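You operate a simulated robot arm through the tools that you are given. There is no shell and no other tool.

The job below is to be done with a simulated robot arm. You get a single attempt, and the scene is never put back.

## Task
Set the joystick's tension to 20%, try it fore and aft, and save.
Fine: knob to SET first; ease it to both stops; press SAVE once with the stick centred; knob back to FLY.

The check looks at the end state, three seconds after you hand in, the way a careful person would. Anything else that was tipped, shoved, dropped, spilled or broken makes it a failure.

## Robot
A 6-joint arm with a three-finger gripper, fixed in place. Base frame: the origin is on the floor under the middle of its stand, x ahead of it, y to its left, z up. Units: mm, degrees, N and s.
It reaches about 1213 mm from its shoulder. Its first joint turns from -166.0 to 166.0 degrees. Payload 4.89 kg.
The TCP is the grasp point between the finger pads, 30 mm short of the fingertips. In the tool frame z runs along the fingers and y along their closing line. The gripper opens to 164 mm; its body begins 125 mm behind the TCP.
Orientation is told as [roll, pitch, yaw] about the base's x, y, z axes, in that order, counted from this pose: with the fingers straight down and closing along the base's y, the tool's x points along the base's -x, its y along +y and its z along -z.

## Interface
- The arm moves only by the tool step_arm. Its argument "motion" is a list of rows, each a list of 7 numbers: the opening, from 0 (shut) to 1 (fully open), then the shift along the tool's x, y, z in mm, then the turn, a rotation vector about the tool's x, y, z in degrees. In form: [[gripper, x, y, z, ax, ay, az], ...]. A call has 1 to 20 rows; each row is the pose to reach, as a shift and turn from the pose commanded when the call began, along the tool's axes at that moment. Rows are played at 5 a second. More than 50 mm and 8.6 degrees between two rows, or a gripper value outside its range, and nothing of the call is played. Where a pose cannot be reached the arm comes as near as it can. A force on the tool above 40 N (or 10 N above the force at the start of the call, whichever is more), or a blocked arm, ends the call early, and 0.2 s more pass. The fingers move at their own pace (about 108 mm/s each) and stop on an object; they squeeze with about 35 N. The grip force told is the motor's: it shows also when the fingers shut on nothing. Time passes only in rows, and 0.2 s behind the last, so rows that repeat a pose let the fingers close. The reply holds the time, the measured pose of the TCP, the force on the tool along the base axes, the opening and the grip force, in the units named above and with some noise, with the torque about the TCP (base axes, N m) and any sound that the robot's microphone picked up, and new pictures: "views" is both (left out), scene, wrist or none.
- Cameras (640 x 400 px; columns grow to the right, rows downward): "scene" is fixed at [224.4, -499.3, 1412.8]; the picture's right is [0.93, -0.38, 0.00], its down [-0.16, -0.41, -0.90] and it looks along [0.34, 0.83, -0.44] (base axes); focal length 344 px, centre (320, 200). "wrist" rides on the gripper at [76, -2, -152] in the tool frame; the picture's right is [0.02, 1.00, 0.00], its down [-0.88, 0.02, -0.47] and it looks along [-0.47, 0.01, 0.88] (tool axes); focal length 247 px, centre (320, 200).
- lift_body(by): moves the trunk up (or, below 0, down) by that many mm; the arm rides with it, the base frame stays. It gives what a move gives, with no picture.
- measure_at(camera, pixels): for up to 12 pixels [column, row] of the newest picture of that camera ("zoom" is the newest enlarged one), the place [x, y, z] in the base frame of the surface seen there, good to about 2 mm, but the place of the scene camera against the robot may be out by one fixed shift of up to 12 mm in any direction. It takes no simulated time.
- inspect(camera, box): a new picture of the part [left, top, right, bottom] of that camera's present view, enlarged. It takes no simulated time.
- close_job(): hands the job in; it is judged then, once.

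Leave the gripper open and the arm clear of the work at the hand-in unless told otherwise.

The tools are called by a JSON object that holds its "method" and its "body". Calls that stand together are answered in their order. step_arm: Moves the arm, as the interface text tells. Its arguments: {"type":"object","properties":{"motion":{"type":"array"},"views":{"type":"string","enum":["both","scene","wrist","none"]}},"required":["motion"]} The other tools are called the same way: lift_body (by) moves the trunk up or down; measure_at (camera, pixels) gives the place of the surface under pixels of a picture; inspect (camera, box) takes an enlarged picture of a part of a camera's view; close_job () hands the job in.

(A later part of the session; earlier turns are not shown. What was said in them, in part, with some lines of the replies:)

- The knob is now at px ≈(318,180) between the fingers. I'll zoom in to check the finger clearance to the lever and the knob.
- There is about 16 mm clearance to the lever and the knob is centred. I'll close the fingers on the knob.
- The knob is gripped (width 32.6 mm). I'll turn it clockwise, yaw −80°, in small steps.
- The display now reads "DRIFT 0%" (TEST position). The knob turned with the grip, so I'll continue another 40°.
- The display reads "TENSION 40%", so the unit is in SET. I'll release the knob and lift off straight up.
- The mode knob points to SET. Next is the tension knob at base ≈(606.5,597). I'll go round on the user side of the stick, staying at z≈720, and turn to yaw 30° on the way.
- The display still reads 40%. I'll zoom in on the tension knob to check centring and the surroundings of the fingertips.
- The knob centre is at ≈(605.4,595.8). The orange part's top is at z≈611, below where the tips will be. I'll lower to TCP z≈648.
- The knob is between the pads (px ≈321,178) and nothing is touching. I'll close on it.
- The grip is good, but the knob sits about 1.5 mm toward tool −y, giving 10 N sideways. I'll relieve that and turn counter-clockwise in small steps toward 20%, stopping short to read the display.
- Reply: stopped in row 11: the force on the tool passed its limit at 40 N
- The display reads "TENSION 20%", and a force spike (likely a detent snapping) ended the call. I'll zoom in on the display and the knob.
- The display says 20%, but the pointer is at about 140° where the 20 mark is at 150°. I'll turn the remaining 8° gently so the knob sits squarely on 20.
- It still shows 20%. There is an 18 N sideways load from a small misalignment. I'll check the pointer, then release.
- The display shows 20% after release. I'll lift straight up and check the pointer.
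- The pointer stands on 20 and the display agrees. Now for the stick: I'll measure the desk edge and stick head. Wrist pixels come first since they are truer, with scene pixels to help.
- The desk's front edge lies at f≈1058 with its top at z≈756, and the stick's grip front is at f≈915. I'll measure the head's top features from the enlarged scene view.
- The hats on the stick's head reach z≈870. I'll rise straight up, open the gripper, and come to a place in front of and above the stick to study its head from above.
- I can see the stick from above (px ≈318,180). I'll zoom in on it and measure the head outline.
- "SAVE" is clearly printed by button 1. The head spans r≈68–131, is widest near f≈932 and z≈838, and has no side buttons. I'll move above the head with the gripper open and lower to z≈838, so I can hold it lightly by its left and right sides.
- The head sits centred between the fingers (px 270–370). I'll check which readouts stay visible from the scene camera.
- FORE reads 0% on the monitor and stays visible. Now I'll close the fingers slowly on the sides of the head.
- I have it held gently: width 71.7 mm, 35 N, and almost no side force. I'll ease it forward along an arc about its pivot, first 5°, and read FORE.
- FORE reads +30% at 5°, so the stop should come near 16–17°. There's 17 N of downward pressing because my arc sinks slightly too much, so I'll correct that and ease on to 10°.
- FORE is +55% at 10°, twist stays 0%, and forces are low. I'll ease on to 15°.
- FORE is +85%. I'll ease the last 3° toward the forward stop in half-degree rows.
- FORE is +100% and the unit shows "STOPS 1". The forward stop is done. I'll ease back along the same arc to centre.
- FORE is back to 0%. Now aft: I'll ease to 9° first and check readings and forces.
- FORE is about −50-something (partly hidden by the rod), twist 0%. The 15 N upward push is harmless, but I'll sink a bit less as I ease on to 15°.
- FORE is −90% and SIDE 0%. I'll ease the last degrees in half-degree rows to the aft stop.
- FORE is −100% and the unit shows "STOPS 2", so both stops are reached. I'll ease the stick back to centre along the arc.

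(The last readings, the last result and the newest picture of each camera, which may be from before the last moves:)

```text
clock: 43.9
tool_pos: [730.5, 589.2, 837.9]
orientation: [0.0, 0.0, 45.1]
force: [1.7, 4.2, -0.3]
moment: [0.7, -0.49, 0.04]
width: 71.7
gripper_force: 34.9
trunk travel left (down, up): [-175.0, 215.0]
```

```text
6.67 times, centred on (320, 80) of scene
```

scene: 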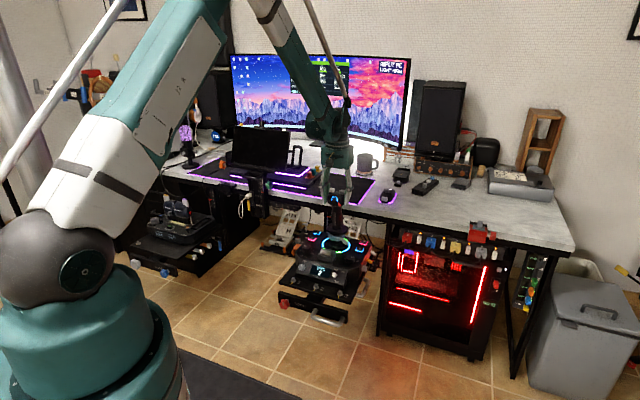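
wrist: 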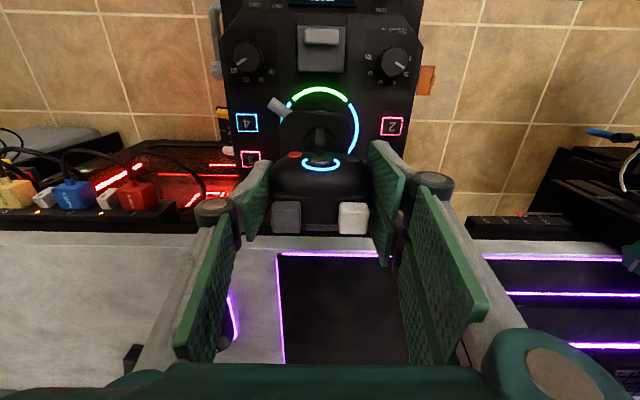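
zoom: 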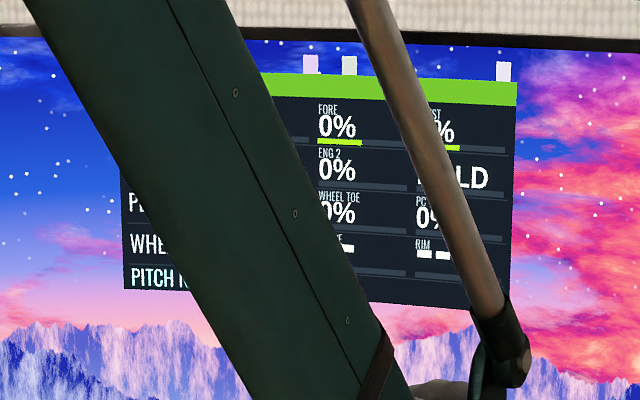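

FORE is 0% with the stick centred. I'll release, opening wide, and rise straight up off the head.

{"method": "step_arm", "body": {"motion": [[0.5, 0, 0, 0, 0, 0, 0], [0.65, 0, 0, 0, 0, 0, 0], [0.8, 0, 0, 0, 0, 0, 0], [0.8, 0, 0, 0, 0, 0, 0], [0.8, 0, 0, -30, 0, 0, 0], [0.8, 0, 0, -65, 0, 0, 0], [0.8, 0, 0, -100, 0, 0, 0], [0.8, 0, 0, -130, 0, 0, 0]]}}

{"method": "inspect", "body": {"camera": "scene", "box": [280, 50, 360, 110]}}

{"method": "inspect", "body": {"camera": "scene", "box": [290, 180, 380, 290]}}

```text
clock: 45.7
tool_pos: [730.4, 590.2, 967.6]
orientation: [0.0, 0.0, 45.1]
force: [1.1, 0.1, -0.2]
moment: [-0.01, 0.06, 0.0]
width: 131.5
gripper_force: 0.1
trunk travel left (down, up): [-175.0, 215.0]
```

scene: 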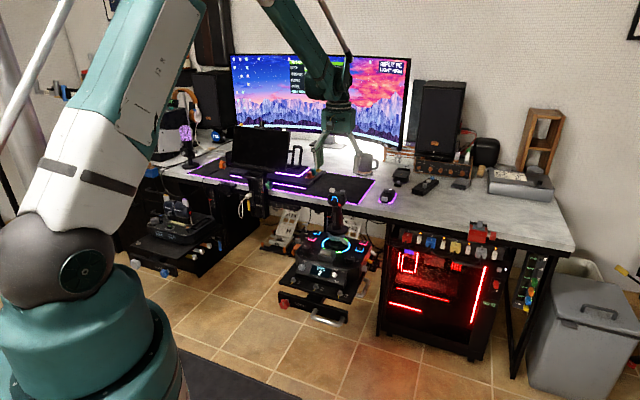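
wrist: 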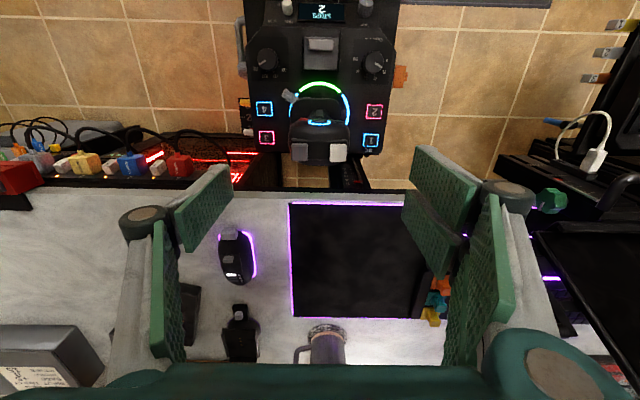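

```text
6.67 times, centred on (320, 80) of scene
```

zoom: 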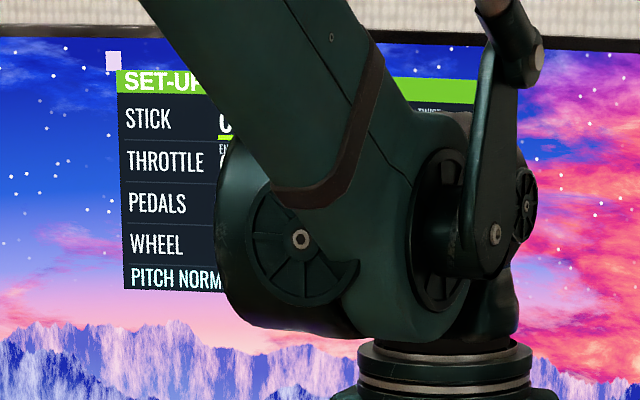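

```text
3.64 times, centred on (335, 235) of scene
```

zoom: 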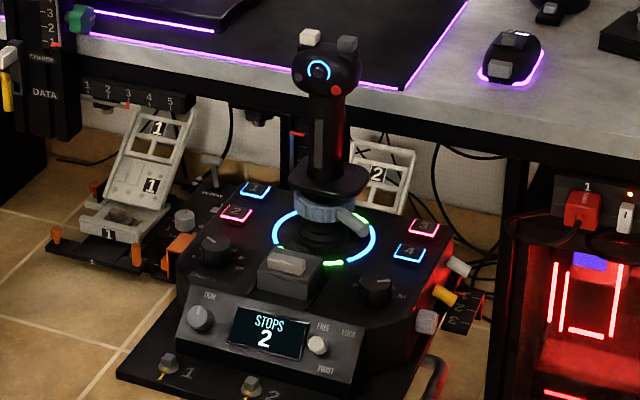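

The stick stands centred and untouched, and the display shows "STOPS 2". Next is SAVE, button 1. I'll move across at this height, then lower above button 1 with the gripper part open so I can check its place.

{"method": "step_arm", "body": {"motion": [[0.8, -16, 35, 0, 0, 0, 0], [0.7, -33, 70, 0, 0, 0, 0], [0.6, -49.6, 106.4, 0, 0, 0, 0], [0.5, -49.6, 106.4, 40, 0, 0, 0], [0.5, -49.6, 106.4, 80, 0, 0, 0], [0.5, -49.6, 106.4, 120, 0, 0, 0], [0.5, -49.6, 106.4, 160, 0, 0, 0], [0.5, -49.6, 106.4, 190, 0, 0, 0]]}}

{"method": "inspect", "body": {"camera": "wrist", "box": [220, 100, 420, 260]}}

```text
clock: 47.5
tool_pos: [688.8, 699.8, 779.8]
orientation: [0.1, 0.0, 45.1]
force: [0.6, -0.7, 1.0]
moment: [0.1, -0.06, -0.02]
width: 82.0
gripper_force: 0.1
trunk travel left (down, up): [-175.0, 215.0]
```

scene: 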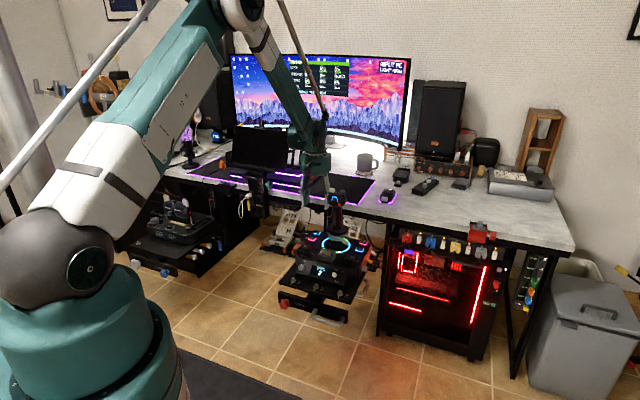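
wrist: 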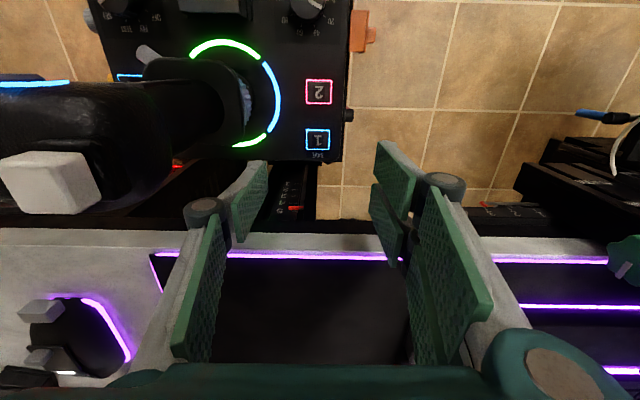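

```text
2.50 times, centred on (320, 180) of wrist
```

zoom: 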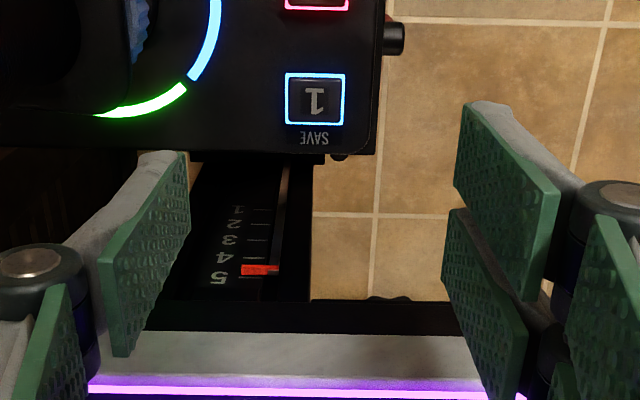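

Button 1 with "SAVE" printed under it is at px ≈(317,139). I'll measure it and its surroundings closely.

{"method": "measure_at", "body": {"camera": "wrist", "pixels": [[317, 139], [310, 139], [325, 139], [317, 132], [317, 147], [318, 92], [318, 160], [348, 115], [362, 30], [300, 205], [320, 235], [230, 170]]}}

{"method": "inspect", "body": {"camera": "wrist", "box": [290, 120, 350, 160]}}

{"method": "inspect", "body": {"camera": "scene", "box": [280, 140, 370, 250]}}

```text
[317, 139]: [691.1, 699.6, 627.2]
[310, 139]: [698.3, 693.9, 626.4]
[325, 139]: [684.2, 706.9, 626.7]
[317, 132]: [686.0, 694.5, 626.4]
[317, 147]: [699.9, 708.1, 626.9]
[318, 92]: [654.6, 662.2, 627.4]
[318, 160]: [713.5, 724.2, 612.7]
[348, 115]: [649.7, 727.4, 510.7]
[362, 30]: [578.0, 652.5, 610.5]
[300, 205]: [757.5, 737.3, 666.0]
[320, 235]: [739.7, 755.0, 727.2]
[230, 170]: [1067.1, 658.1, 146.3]
```

```text
10.00 times, centred on (320, 140) of wrist
```

zoom: 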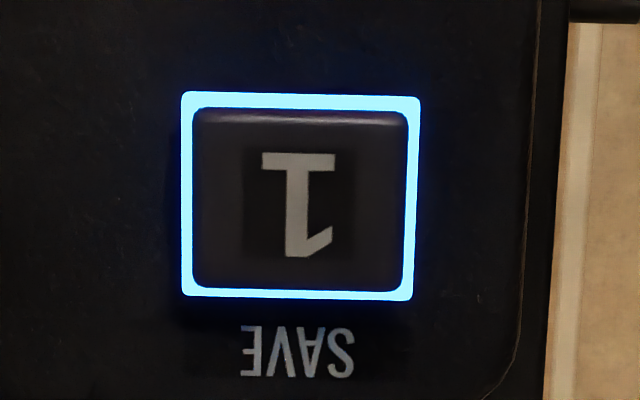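

```text
3.64 times, centred on (325, 195) of scene
```

zoom: 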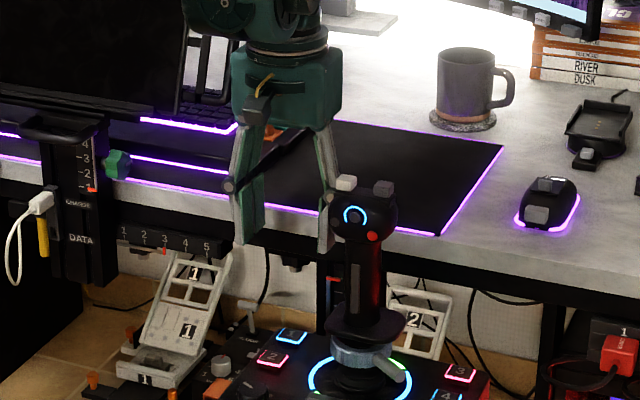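

I'll check whether the lit frame stands lower than the cap, so I know if a wide fingertip can press it cleanly.

{"method": "measure_at", "body": {"camera": "wrist", "pixels": [[318, 130], [318, 131], [318, 149], [306.8, 140], [329.3, 140], [318, 140], [318, 133], [309, 140], [327, 140], [332, 140], [303, 140]]}}

{"method": "inspect", "body": {"camera": "scene", "box": [340, 235, 370, 255]}}

{"method": "inspect", "body": {"camera": "scene", "box": [305, 215, 335, 240]}}

```text
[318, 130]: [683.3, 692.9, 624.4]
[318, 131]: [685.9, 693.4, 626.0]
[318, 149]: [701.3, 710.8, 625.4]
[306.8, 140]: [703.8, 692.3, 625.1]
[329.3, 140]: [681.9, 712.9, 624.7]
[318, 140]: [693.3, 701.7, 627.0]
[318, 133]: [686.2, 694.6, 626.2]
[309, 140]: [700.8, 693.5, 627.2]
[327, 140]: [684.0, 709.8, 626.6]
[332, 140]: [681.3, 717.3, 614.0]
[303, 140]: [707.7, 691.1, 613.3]
```

```text
16.00 times, centred on (355, 245) of scene
```

zoom: 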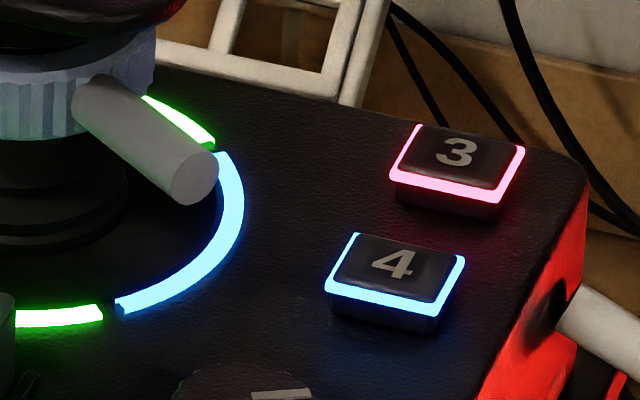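

```text
16.00 times, centred on (320, 228) of scene
```

zoom: 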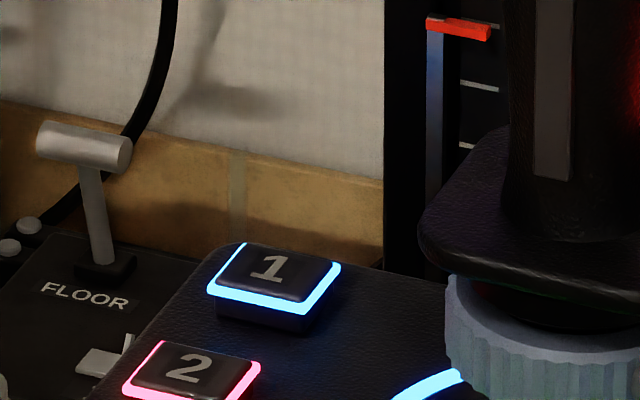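

The cap stands about 2 mm above the lit ring, so I want a single fingertip on the cap with the other two fingers off to the left. I need to know where the FLOOR lever on the left side is.

{"method": "measure_at", "body": {"camera": "zoom", "pixels": [[60, 140], [85, 145], [115, 155], [100, 220], [100, 270], [40, 260], [100, 365], [270, 265], [215, 255], [20, 228], [330, 265]]}}

```text
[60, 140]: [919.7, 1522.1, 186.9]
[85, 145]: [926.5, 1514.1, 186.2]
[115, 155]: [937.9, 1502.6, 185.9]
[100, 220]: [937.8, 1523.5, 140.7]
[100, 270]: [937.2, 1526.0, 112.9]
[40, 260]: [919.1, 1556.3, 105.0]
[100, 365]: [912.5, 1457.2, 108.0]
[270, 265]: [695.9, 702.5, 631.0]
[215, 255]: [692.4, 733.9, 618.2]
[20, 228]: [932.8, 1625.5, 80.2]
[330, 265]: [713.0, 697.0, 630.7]
```

The FLOOR lever is far behind (y≈1520), so the left side is free. I'll narrow the gripper to about 22 mm, shift so the single right finger is above the cap, and lower to z≈690 to check.

{"method": "step_arm", "body": {"motion": [[0.4, -1.8, 8, 10, 0, 0, 0], [0.3, -3.6, 16.4, 25, 0, 0, 0], [0.2, -3.6, 16.4, 45, 0, 0, 0], [0.13, -3.6, 16.4, 65, 0, 0, 0], [0.13, -3.6, 16.4, 80, 0, 0, 0], [0.13, -3.6, 16.4, 90, 0, 0, 0], [0.13, -3.6, 16.4, 90, 0, 0, 0]]}}

{"method": "inspect", "body": {"camera": "wrist", "box": [250, 100, 400, 220]}}

{"method": "inspect", "body": {"camera": "scene", "box": [290, 180, 350, 250]}}

```text
clock: 49.1
tool_pos: [680.8, 713.8, 688.8]
orientation: [0.1, 0.0, 45.1]
force: [0.2, 0.0, -0.3]
moment: [0.0, 0.03, 0.0]
width: 21.5
gripper_force: 0.0
trunk travel left (down, up): [-175.0, 215.0]
```

scene: 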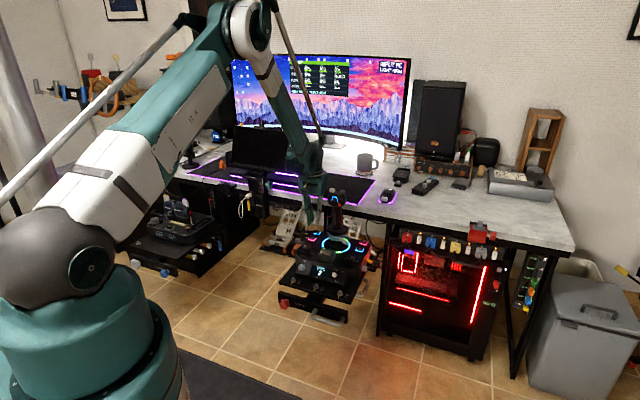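
wrist: 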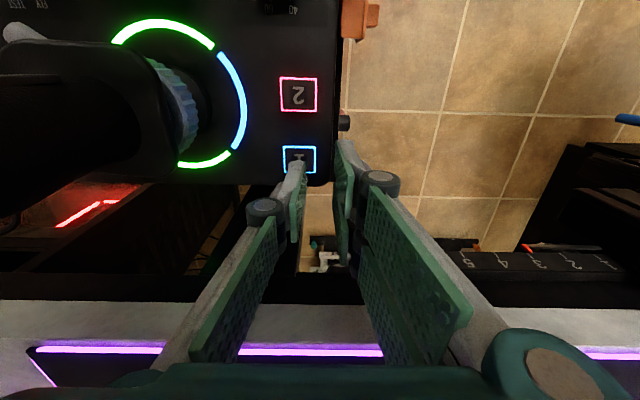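

```text
3.33 times, centred on (325, 160) of wrist
```

zoom: 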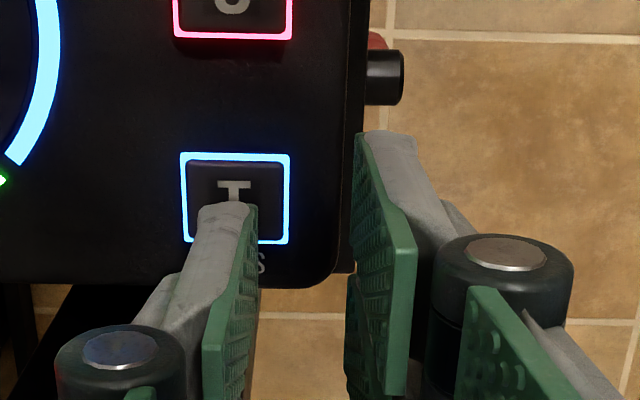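

```text
5.71 times, centred on (320, 215) of scene
```

zoom: 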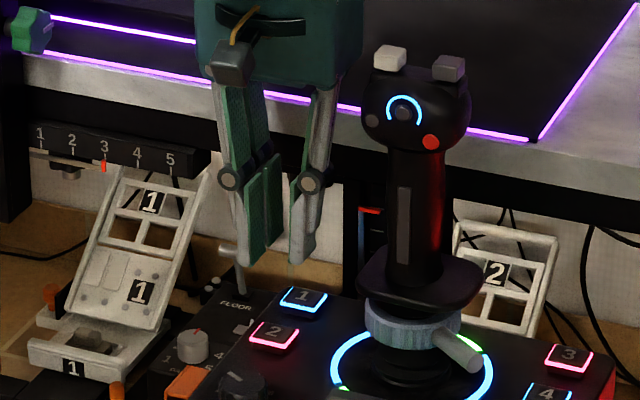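

The single finger is now above button 1. I'll measure its tip against the button centre (692,701.6).

{"method": "measure_at", "body": {"camera": "wrist", "pixels": [[297, 162], [303, 163], [291, 165], [305, 175], [297, 175], [289, 175], [299, 156], [285, 150], [315, 150], [342, 142], [338, 145]]}}

```text
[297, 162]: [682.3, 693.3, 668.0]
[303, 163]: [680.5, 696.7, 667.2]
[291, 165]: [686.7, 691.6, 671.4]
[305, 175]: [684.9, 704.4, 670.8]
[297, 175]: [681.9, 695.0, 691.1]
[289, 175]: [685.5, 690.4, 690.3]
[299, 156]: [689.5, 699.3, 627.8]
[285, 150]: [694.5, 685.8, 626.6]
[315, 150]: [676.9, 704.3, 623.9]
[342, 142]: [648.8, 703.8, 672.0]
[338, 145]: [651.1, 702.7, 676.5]
```

The finger's tip footprint (f≈973–997, r≈−13…−2) lies right over the cap. I'll lower to about 6 mm above contact.

{"method": "step_arm", "body": {"motion": [[0.13, 0, 0, 10, 0, 0, 0], [0.13, 0, 0, 18, 0, 0, 0], [0.13, 0, 0, 24, 0, 0, 0], [0.13, 0, 0, 26, 0, 0, 0]], "views": "wrist"}}

{"method": "inspect", "body": {"camera": "wrist", "box": [250, 100, 400, 220]}}

```text
clock: 50.1
tool_pos: [678.8, 713.7, 663.2]
orientation: [0.1, 0.0, 45.1]
force: [-0.4, -0.5, 0.0]
moment: [0.04, 0.01, -0.03]
width: 21.1
gripper_force: 0.1
trunk travel left (down, up): [-175.0, 215.0]
```

wrist: 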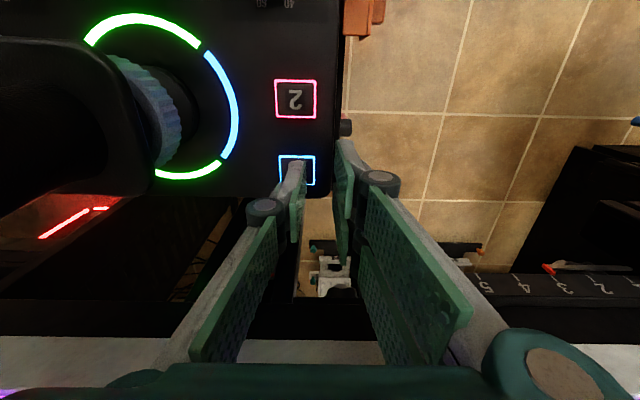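

```text
3.33 times, centred on (325, 160) of wrist
```

zoom: 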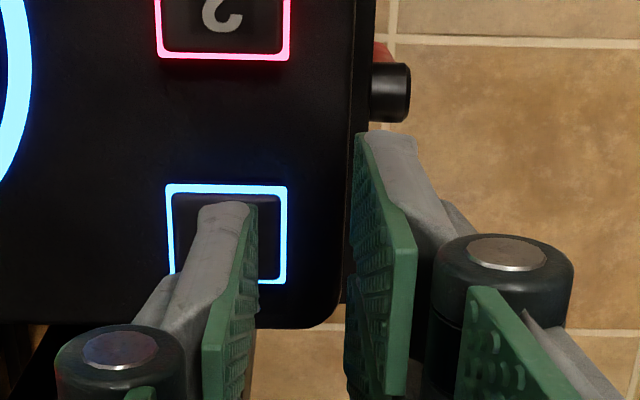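

The fingertip is centred over the cap. I'll lower 5 mm in 1 mm rows and watch the force.

{"method": "step_arm", "body": {"motion": [[0.13, 0, 0, 1, 0, 0, 0], [0.13, 0, 0, 2, 0, 0, 0], [0.13, 0, 0, 3, 0, 0, 0], [0.13, 0, 0, 4, 0, 0, 0], [0.13, 0, 0, 5, 0, 0, 0]], "views": "none"}}

```text
clock: 51.3
tool_pos: [681.0, 714.1, 657.2]
orientation: [0.1, -0.1, 45.1]
force: [0.4, 0.2, 0.5]
moment: [-0.01, -0.03, -0.01]
width: 21.7
gripper_force: 0.0
trunk travel left (down, up): [-175.0, 215.0]
```

No contact yet. I'll go 3 mm further in half-millimetre rows.

{"method": "step_arm", "body": {"motion": [[0.13, 0, 0, 0.5, 0, 0, 0], [0.13, 0, 0, 1, 0, 0, 0], [0.13, 0, 0, 1.5, 0, 0, 0], [0.13, 0, 0, 2, 0, 0, 0], [0.13, 0, 0, 2.5, 0, 0, 0], [0.13, 0, 0, 3, 0, 0, 0]], "views": "scene"}}

{"method": "inspect", "body": {"camera": "scene", "box": [290, 180, 380, 290]}}

```text
clock: 52.7
tool_pos: [679.9, 714.5, 654.7]
orientation: [-0.1, -0.1, 45.1]
force: [-0.2, -0.4, -0.1]
moment: [-0.03, -0.02, 0.03]
width: 21.3
gripper_force: 0.0
trunk travel left (down, up): [-175.0, 215.0]
```

scene: 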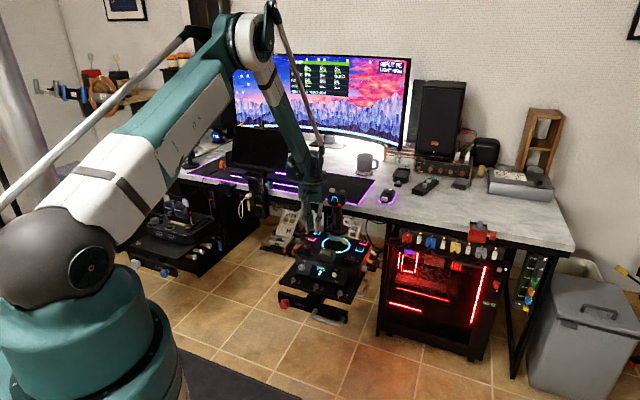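

```text
3.64 times, centred on (335, 235) of scene
```

zoom: 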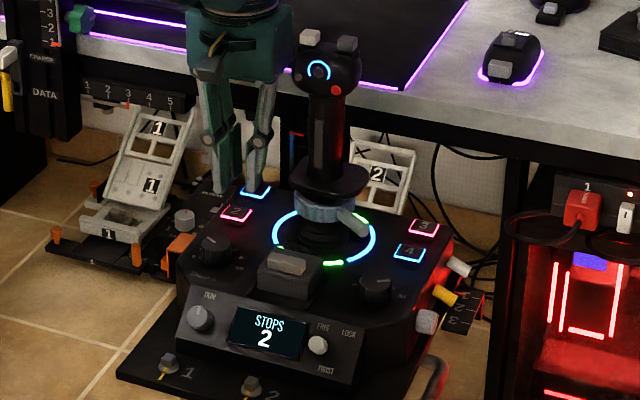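

Still no contact. I'll continue down in half-millimetre rows.

{"method": "step_arm", "body": {"motion": [[0.13, 0, 0, 0.5, 0, 0, 0], [0.13, 0, 0, 1, 0, 0, 0], [0.13, 0, 0, 1.5, 0, 0, 0], [0.13, 0, 0, 2, 0, 0, 0]], "views": "scene"}}

{"method": "inspect", "body": {"camera": "scene", "box": [300, 210, 350, 280]}}

```text
clock: 53.7
tool_pos: [679.4, 714.0, 653.1]
orientation: [0.2, 0.1, 45.2]
force: [0.2, 0.6, 0.9]
moment: [0.05, -0.02, -0.01]
width: 21.1
gripper_force: 0.0
trunk travel left (down, up): [-175.0, 215.0]
```

scene: 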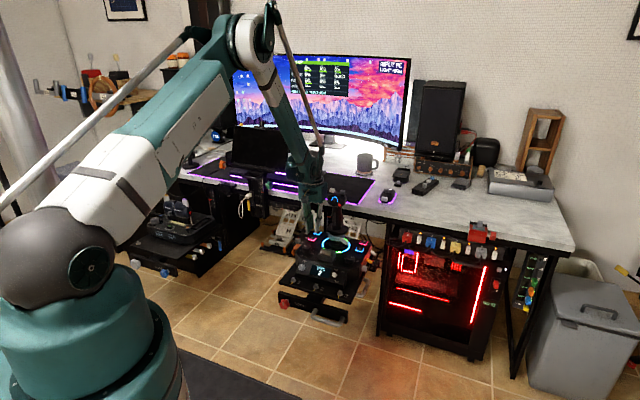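

```text
5.71 times, centred on (325, 245) of scene
```

zoom: 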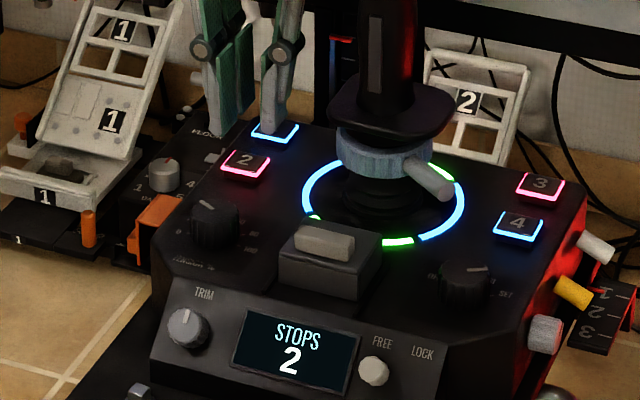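

The finger is close to the cap and the force is still about zero. I'll continue 2 mm.

{"method": "step_arm", "body": {"motion": [[0.13, 0, 0, 0.5, 0, 0, 0], [0.13, 0, 0, 1, 0, 0, 0], [0.13, 0, 0, 1.5, 0, 0, 0], [0.13, 0, 0, 2, 0, 0, 0]], "views": "both"}}

{"method": "inspect", "body": {"camera": "scene", "box": [300, 210, 350, 280]}}

{"method": "inspect", "body": {"camera": "wrist", "box": [250, 100, 400, 220]}}

```text
clock: 54.7
tool_pos: [679.6, 714.4, 650.6]
orientation: [0.1, 0.1, 45.2]
force: [0.1, -0.2, 1.1]
moment: [-0.04, -0.02, 0.02]
width: 21.0
gripper_force: 0.0
trunk travel left (down, up): [-175.0, 215.0]
heard: click
```

scene: 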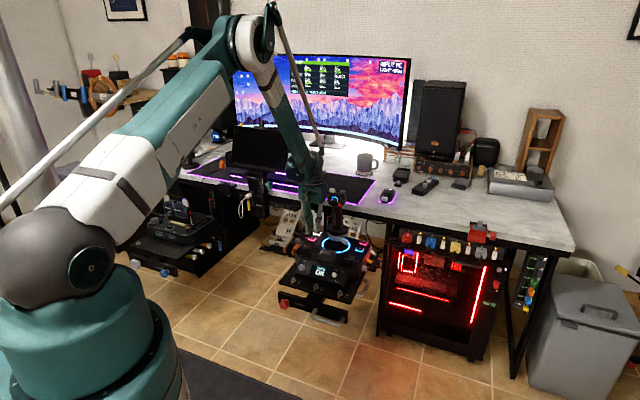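
wrist: 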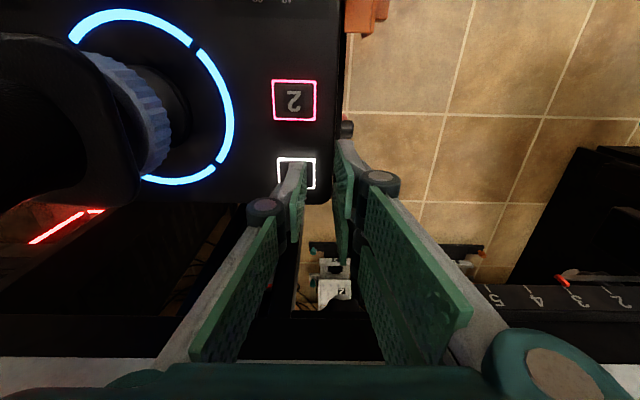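

```text
5.71 times, centred on (325, 245) of scene
```

zoom: 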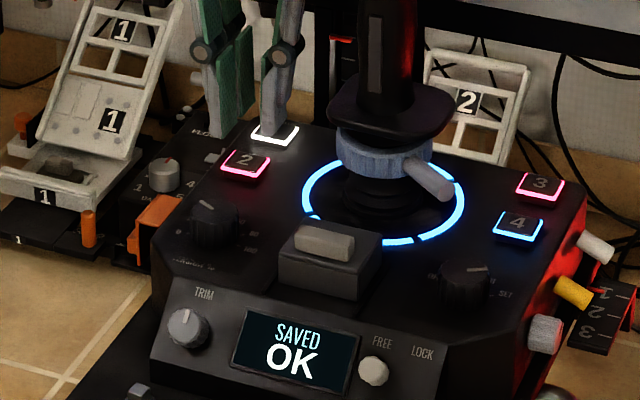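

```text
3.33 times, centred on (325, 160) of wrist
```

zoom: 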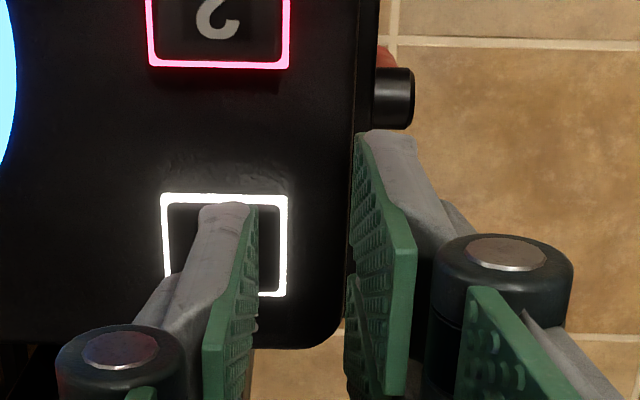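

I heard a click and the display reads "SAVED OK". I'll lift straight off the button in one smooth motion.

{"method": "step_arm", "body": {"motion": [[0.13, 0, 0, -6, 0, 0, 0], [0.13, 0, 0, -20, 0, 0, 0], [0.13, 0, 0, -45, 0, 0, 0], [0.13, 0, 0, -80, 0, 0, 0], [0.13, 0, 0, -110, 0, 0, 0]]}}

{"method": "inspect", "body": {"camera": "scene", "box": [290, 180, 380, 290]}}

{"method": "inspect", "body": {"camera": "scene", "box": [280, 50, 360, 110]}}

```text
clock: 55.9
tool_pos: [681.5, 714.3, 760.2]
orientation: [0.0, 0.0, 45.2]
force: [0.9, 0.3, -0.6]
moment: [-0.06, 0.1, -0.01]
width: 21.4
gripper_force: 0.1
trunk travel left (down, up): [-175.0, 215.0]
```

scene: 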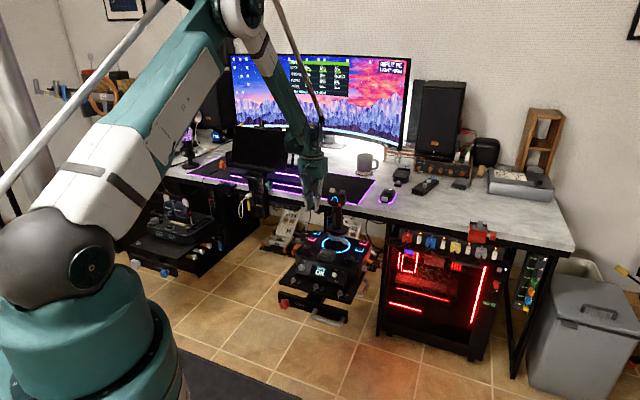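
wrist: 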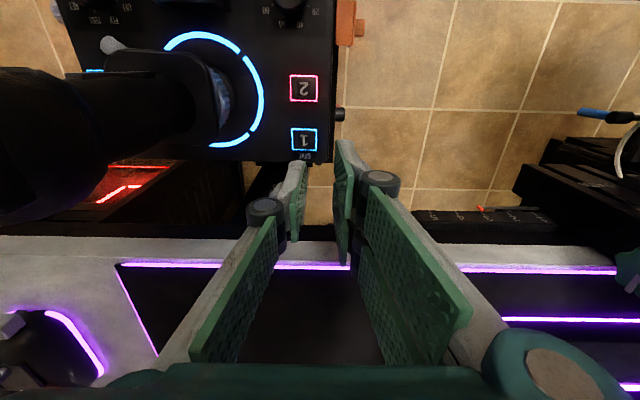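

```text
3.64 times, centred on (335, 235) of scene
```

zoom: 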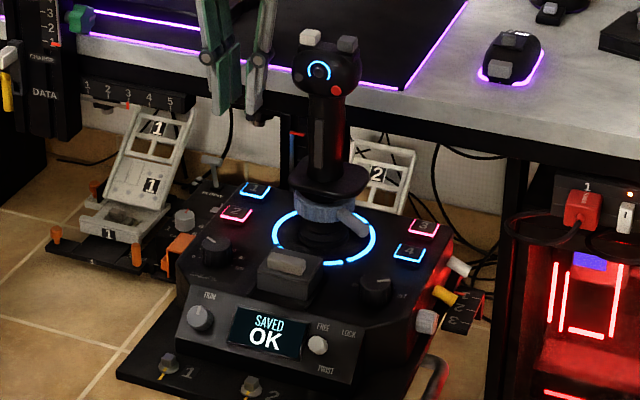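

```text
6.67 times, centred on (320, 80) of scene
```

zoom: 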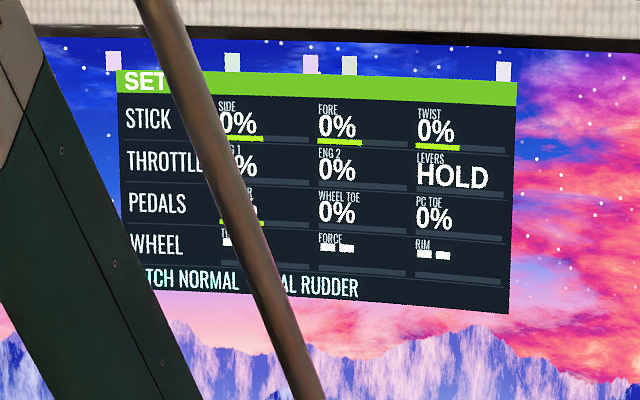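

"SAVED OK" with SIDE, FORE and TWIST all at 0%. Now I'll go back round on the user side to the mode knob to turn it from SET to FLY.

{"method": "step_arm", "body": {"motion": [[0.13, 37, 0, 0, 0, 0, 0], [0.13, 75, 0, 0, 0, 0, 0], [0.2, 112, 0, 0, 0, 0, 0], [0.3, 150, 0, 0, 0, 0, 0], [0.4, 187, 0, 0, 0, 0, 0], [0.4, 195, -40, 0, 0, 0, 0], [0.4, 203, -80, 0, 0, 0, 0], [0.4, 212, -121, 0, 0, 0, 0], [0.4, 187, -152, 12, 0, 0, -2], [0.4, 162, -183, 25, 0, 0, -4], [0.4, 138, -214, 40, 0, 0, -5], [0.4, 138, -214, 40, 0, 0, -5]]}}

{"method": "inspect", "body": {"camera": "wrist", "box": [260, 110, 380, 190]}}

{"method": "measure_at", "body": {"camera": "wrist", "pixels": [[320, 152], [310, 152], [330, 152], [320, 142], [320, 162]]}}

```text
clock: 58.5
tool_pos: [735.9, 465.7, 720.4]
orientation: [-0.1, 0.0, 50.2]
force: [0.7, 0.9, -0.5]
moment: [-0.02, 0.01, 0.04]
width: 65.6
gripper_force: 0.1
trunk travel left (down, up): [-175.0, 215.0]
```

scene: 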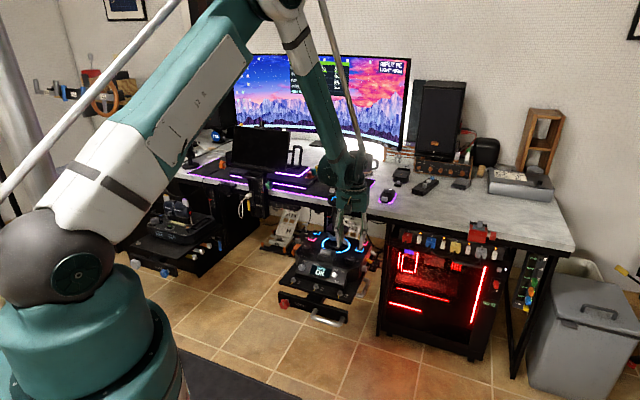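
wrist: 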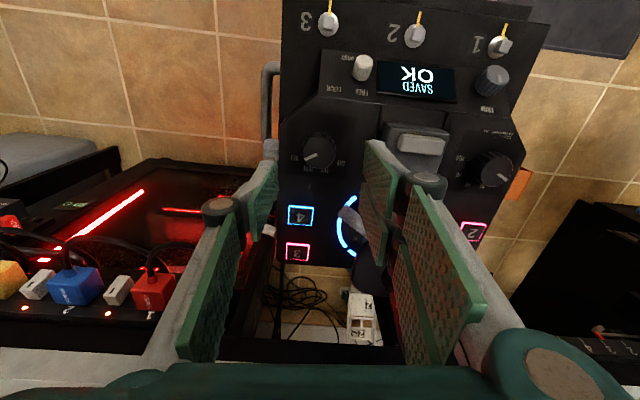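

```text
5.00 times, centred on (320, 150) of wrist
```

zoom: 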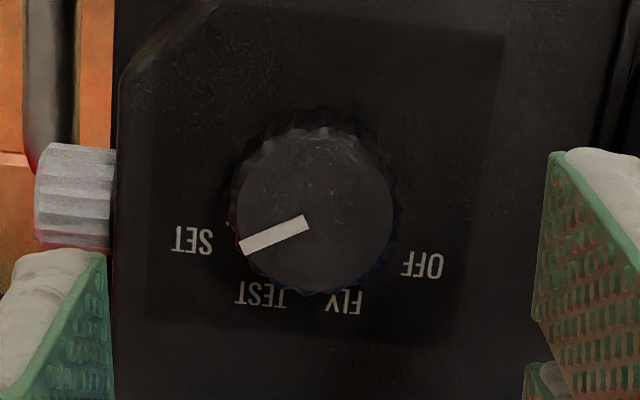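

```text
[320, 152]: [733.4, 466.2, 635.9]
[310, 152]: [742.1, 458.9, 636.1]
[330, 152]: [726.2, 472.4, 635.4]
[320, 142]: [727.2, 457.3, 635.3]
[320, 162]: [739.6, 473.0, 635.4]
```

The knob points at SET and is centred between the fingers. This is the same pose I left it in, so I'll lower to z≈648.

{"method": "step_arm", "body": {"motion": [[0.4, 0.3, 0.1, 14, 0, 0, 0], [0.4, 0.6, 0.1, 28, 0, 0, 0], [0.4, 0.6, 0.1, 42, 0, 0, 0], [0.4, 0.6, 0.1, 54, 0, 0, 0], [0.4, 0.6, 0.1, 64, 0, 0, 0], [0.4, 0.6, 0.1, 72, 0, 0, 0]], "views": "wrist"}}

```text
clock: 59.9
tool_pos: [734.4, 465.6, 649.4]
orientation: [-0.1, -0.1, 50.2]
force: [-0.2, 0.1, 0.3]
moment: [-0.01, -0.04, -0.01]
width: 65.5
gripper_force: 0.0
trunk travel left (down, up): [-175.0, 215.0]
```

wrist: 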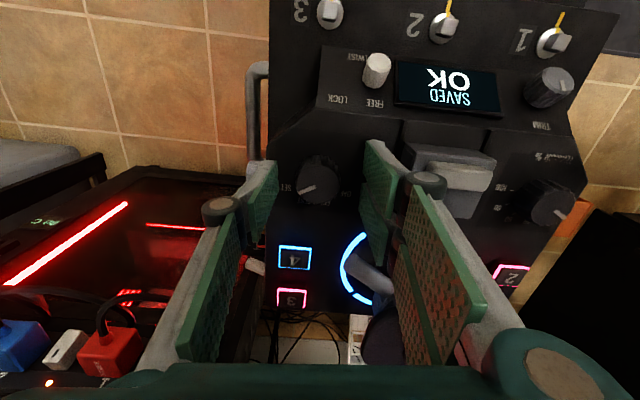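

The knob is between the pads and the lever is clear. I'll close on the knob.

{"method": "step_arm", "body": {"motion": [[0.3, 0, 0, 0, 0, 0, 0], [0.22, 0, 0, 0, 0, 0, 0], [0.15, 0, 0, 0, 0, 0, 0], [0.1, 0, 0, 0, 0, 0, 0], [0.1, 0, 0, 0, 0, 0, 0]], "views": "wrist"}}

```text
clock: 61.1
tool_pos: [735.3, 463.8, 647.6]
orientation: [0.0, 0.0, 50.1]
force: [27.5, -21.4, -1.3]
moment: [-0.57, -0.91, 0.06]
width: 32.5
gripper_force: 45.4
trunk travel left (down, up): [-175.0, 215.0]
```

wrist: 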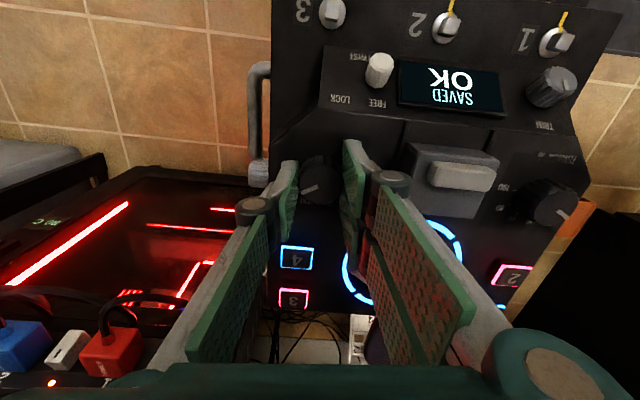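

The side load is 35 N along tool −y because the gripper is about 1.5 mm off. I'll shift that way to relieve it before turning.

{"method": "step_arm", "body": {"motion": [[0.1, 0, -0.5, 0, 0, 0, 0], [0.1, 0, -1.0, 0, 0, 0, 0], [0.1, 0, -1.0, 0, 0, 0, 0]], "views": "none"}}

```text
clock: 61.9
tool_pos: [735.4, 465.1, 648.4]
orientation: [0.1, 0.0, 50.1]
force: [19.8, -23.4, -1.0]
moment: [-0.63, -0.51, 0.03]
width: 32.3
gripper_force: 45.0
trunk travel left (down, up): [-175.0, 215.0]
```

That was only slightly relieved (30 N). I'll shift another 1 mm the same way and watch the force.

{"method": "step_arm", "body": {"motion": [[0.1, 0, -0.5, 0, 0, 0, 0], [0.1, 0, -1.0, 0, 0, 0, 0], [0.1, 0, -1.0, 0, 0, 0, 0]], "views": "none"}}

```text
clock: 62.7
tool_pos: [735.1, 463.6, 648.3]
orientation: [0.1, 0.0, 50.2]
force: [6.5, -15.5, 0.0]
moment: [-0.49, 0.04, 0.02]
width: 32.5
gripper_force: 45.3
trunk travel left (down, up): [-175.0, 215.0]
```

The load is down to about 17 N. One more small nudge (−0.8 y, +0.4 x), then I'll start turning counter-clockwise toward TEST.

{"method": "step_arm", "body": {"motion": [[0.1, 0.2, -0.4, 0, 0, 0, 0], [0.1, 0.4, -0.8, 0, 0, 0, 0], [0.1, 0.4, -0.8, 0, 0, 0, 0]], "views": "none"}}

```text
clock: 63.5
tool_pos: [735.8, 464.0, 647.7]
orientation: [0.1, 0.0, 50.2]
force: [-1.7, 3.6, 2.1]
moment: [0.42, 0.49, -0.03]
width: 32.5
gripper_force: 44.5
trunk travel left (down, up): [-175.0, 215.0]
```

The load is relieved (about 4 N). I'll turn counter-clockwise 40° toward TEST.

{"method": "step_arm", "body": {"motion": [[0.1, 0, 0, 0, 0, 0, -4], [0.1, 0, 0, 0, 0, 0, -8], [0.1, 0, 0, 0, 0, 0, -12], [0.1, 0, 0, 0, 0, 0, -16], [0.1, 0, 0, 0, 0, 0, -20], [0.1, 0, 0, 0, 0, 0, -24], [0.1, 0, 0, 0, 0, 0, -28], [0.1, 0, 0, 0, 0, 0, -32], [0.1, 0, 0, 0, 0, 0, -36], [0.1, 0, 0, 0, 0, 0, -40]], "views": "wrist"}}

```text
clock: 65.7
tool_pos: [734.6, 463.3, 647.2]
orientation: [0.0, -0.1, 90.2]
force: [-13.1, 29.4, -5.7]
moment: [1.14, 0.26, -0.04]
width: 32.7
gripper_force: 44.9
trunk travel left (down, up): [-175.0, 215.0]
```

wrist: 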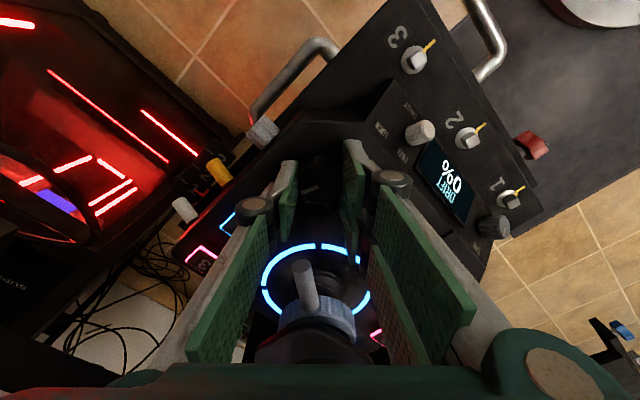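

The unit is at TEST ("DRIFT 0%"). There's 32 N of side load, so I'll nudge to relieve it before the second half.

{"method": "step_arm", "body": {"motion": [[0.1, -0.7, 0.1, 0, 0, 0, 0], [0.1, -1.4, 0.3, 0, 0, 0, 0], [0.1, -1.4, 0.3, 0, 0, 0, 0]], "views": "none"}}

```text
clock: 66.5
tool_pos: [734.8, 463.9, 647.8]
orientation: [0.0, 0.0, 90.2]
force: [-12.3, 9.9, -6.4]
moment: [0.21, 0.29, -0.01]
width: 32.5
gripper_force: 44.8
trunk travel left (down, up): [-175.0, 215.0]
```

Better (about 16 N). I'll add a small correction and continue turning 40° to FLY.

{"method": "step_arm", "body": {"motion": [[0.1, -0.5, 0.4, 0, 0, 0, 0], [0.1, -0.6, 0.5, 0, 0, 0, -4], [0.1, -0.6, 0.5, 0, 0, 0, -8], [0.1, -0.6, 0.5, 0, 0, 0, -12], [0.1, -0.6, 0.5, 0, 0, 0, -16], [0.1, -0.6, 0.5, 0, 0, 0, -20], [0.1, -0.6, 0.5, 0, 0, 0, -24], [0.1, -0.6, 0.5, 0, 0, 0, -28], [0.1, -0.6, 0.5, 0, 0, 0, -32], [0.1, -0.6, 0.5, 0, 0, 0, -36], [0.1, -0.6, 0.5, 0, 0, 0, -40]], "views": "both"}}

{"method": "inspect", "body": {"camera": "scene", "box": [290, 200, 380, 290]}}

```text
clock: 68.9
tool_pos: [735.2, 464.2, 647.3]
orientation: [0.1, 0.0, 130.1]
force: [11.2, -18.7, -6.9]
moment: [-0.69, -0.52, 0.05]
width: 32.4
gripper_force: 44.9
trunk travel left (down, up): [-175.0, 215.0]
```

scene: 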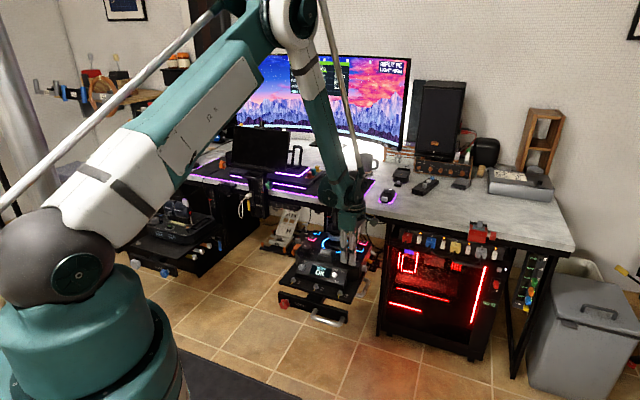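
wrist: 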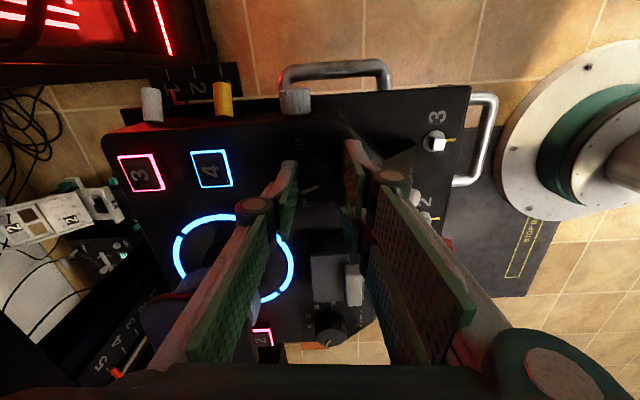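

```text
4.44 times, centred on (335, 245) of scene
```

zoom: 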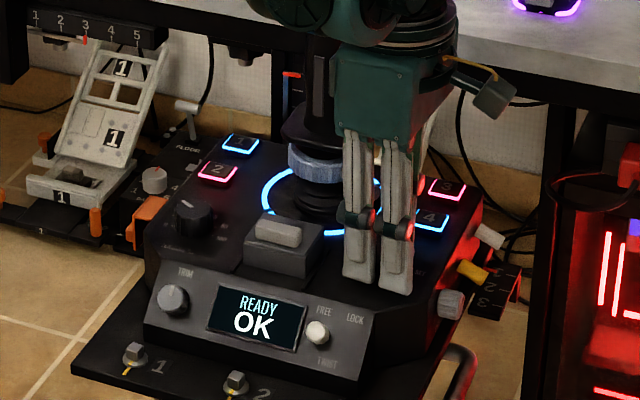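

The display reads "READY OK", so the knob is at FLY. I'll relieve the side load, open, and lift straight up.

{"method": "step_arm", "body": {"motion": [[0.1, 0.5, 0, 0, 0, 0, 0], [0.1, 1.0, 0, 0, 0, 0, 0], [0.2, 1.0, 0, 0, 0, 0, 0], [0.3, 1.0, 0, 0, 0, 0, 0], [0.4, 1.0, 0, 0, 0, 0, 0], [0.4, 1.0, 0, 0, 0, 0, 0], [0.4, 1.0, 0, -15, 0, 0, 0], [0.4, 1.0, 0, -35, 0, 0, 0], [0.4, 1.0, 0, -55, 0, 0, 0], [0.4, 1.0, 0, -75, 0, 0, 0]]}}

{"method": "inspect", "body": {"camera": "wrist", "box": [260, 110, 380, 190]}}

{"method": "inspect", "body": {"camera": "scene", "box": [290, 200, 380, 290]}}

```text
clock: 71.1
tool_pos: [737.2, 464.5, 722.7]
orientation: [-0.1, -0.1, 130.1]
force: [-0.3, 0.3, -0.5]
moment: [-0.04, 0.08, 0.01]
width: 65.6
gripper_force: 0.1
trunk travel left (down, up): [-175.0, 215.0]
```

scene: 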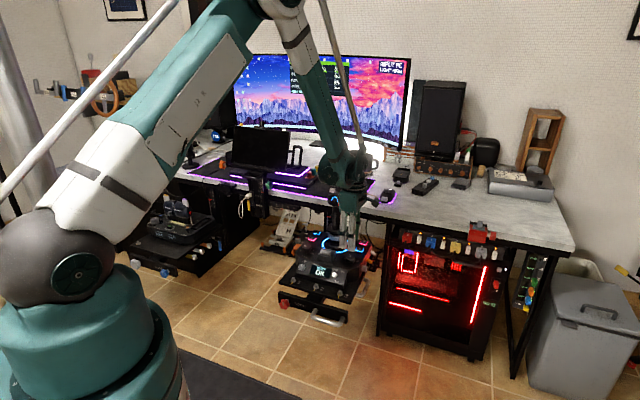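
wrist: 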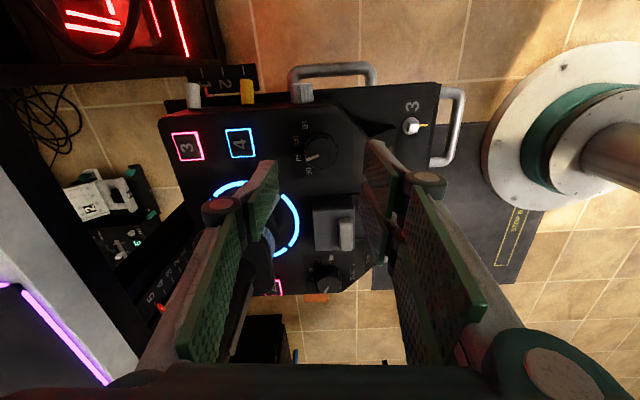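

```text
5.00 times, centred on (320, 150) of wrist
```

zoom: 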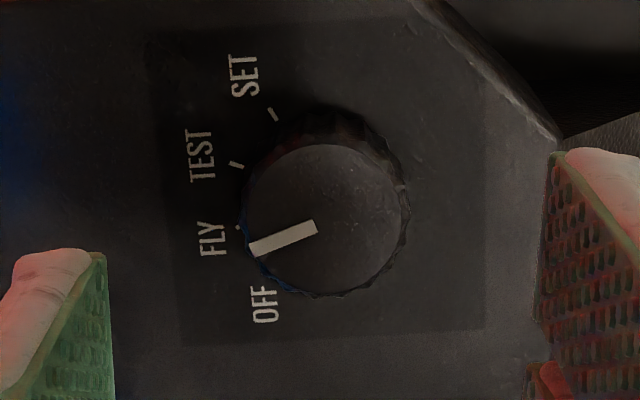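

```text
4.44 times, centred on (335, 245) of scene
```

zoom: 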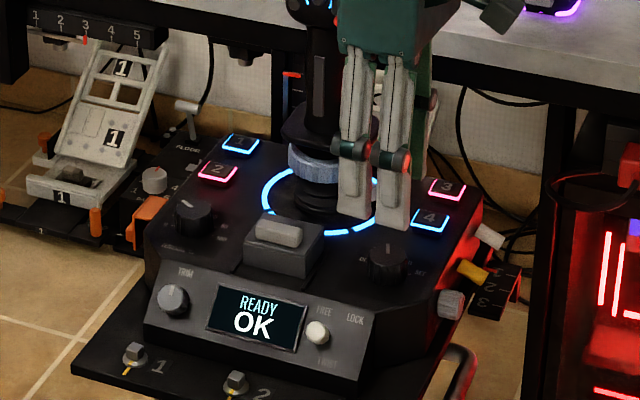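

The pointer is on FLY and the display reads "READY OK", the same as at the start. I'll retreat up and back to the user side, opening the gripper fully.

{"method": "step_arm", "body": {"motion": [[0.4, 0, 0, -40, 0, 0, 0], [0.4, 0, 0, -80, 0, 0, 0], [0.4, -12, 18, -97, 0, 0, 7], [0.4, -24, 36, -113, 0, 0, 14], [0.5, -36, 54, -129, 0, 0, 21], [0.6, -49, 72, -145, 0, 0, 28], [0.7, -61, 90, -161, 0, 0, 35], [0.8, -73, 108, -177, 0, 0, 42], [0.9, -85, 126, -193, 0, 0, 49], [1, -97, 144, -209, 0, 0, 56], [1, -109, 162, -225, 0, 0, 63], [1, -121, 180, -241, 0, 0, 70], [1, -134, 197, -257, 0, 0, 77], [1, -134, 197, -257, 0, 0, 85]]}}

{"method": "inspect", "body": {"camera": "scene", "box": [270, 170, 390, 290]}}

{"method": "inspect", "body": {"camera": "scene", "box": [280, 50, 420, 110]}}

{"method": "inspect", "body": {"camera": "wrist", "box": [220, 120, 440, 320]}}

```text
clock: 74.1
tool_pos: [499.3, 439.7, 980.0]
orientation: [0.1, 0.0, 45.0]
force: [-0.4, -0.4, -0.2]
moment: [0.07, -0.03, -0.03]
width: 163.8
gripper_force: 0.0
trunk travel left (down, up): [-175.0, 215.0]
```

scene: 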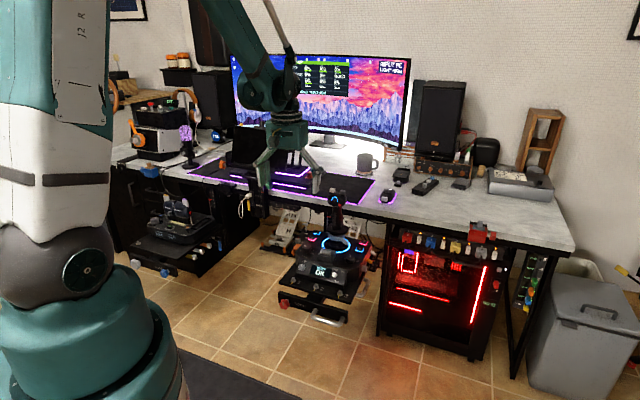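
wrist: 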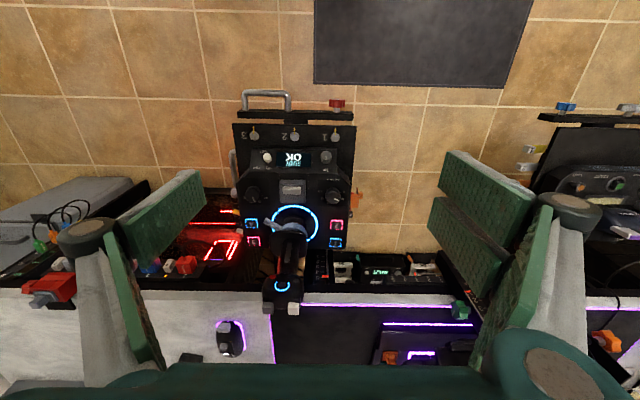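

```text
3.33 times, centred on (330, 230) of scene
```

zoom: 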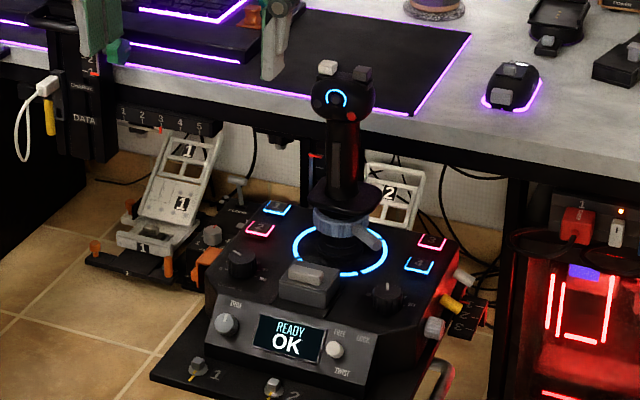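

```text
4.57 times, centred on (350, 80) of scene
```

zoom: 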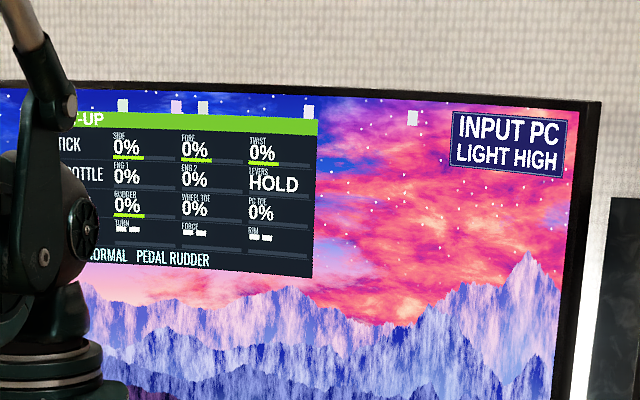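

```text
2.00 times, centred on (330, 220) of wrist
```

zoom: 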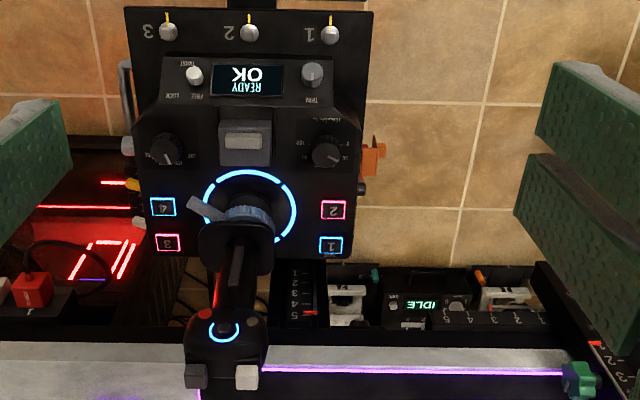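

Final check:
- **Mode knob:** FLY, display "READY OK".
- **Tension knob:** at 20.
- **Stick:** upright, SIDE/FORE/TWIST all 0%.
- **Surroundings:** nothing else has moved.
- **Arm:** clear, gripper fully open.

I'll hand in the job.

{"method": "close_job", "body": {}}

```text
The job is handed in.
```

The joystick's tension is set to 20% and saved, and the mode knob is back at FLY. I handed the job in without seeing how it was judged.

- **SET first:** I turned the mode knob from FLY to SET before touching anything else. The display then showed the tension at 40%.
- **Tension:** I turned the tension knob to 20%, and both the pointer and the display agreed.
- **Fore and aft:** I eased the stick to +100% and then −100% on the monitor. The unit counted "STOPS 2", and I brought the stick back to centre.
- **Save:** I pressed SAVE once with the stick centred. There was one click and the display read "SAVED OK".
- **End state:** The display reads "READY OK", with the stick upright and side, fore and twist all at 0%.

In the last pictures nothing else looked moved. The arm is clear of the work with the gripper open.

While I was turning the tension knob, one move stopped itself when the force on the tool passed 40 N. The knob was at about 24% then, and I turned it the rest of the way to 20%.
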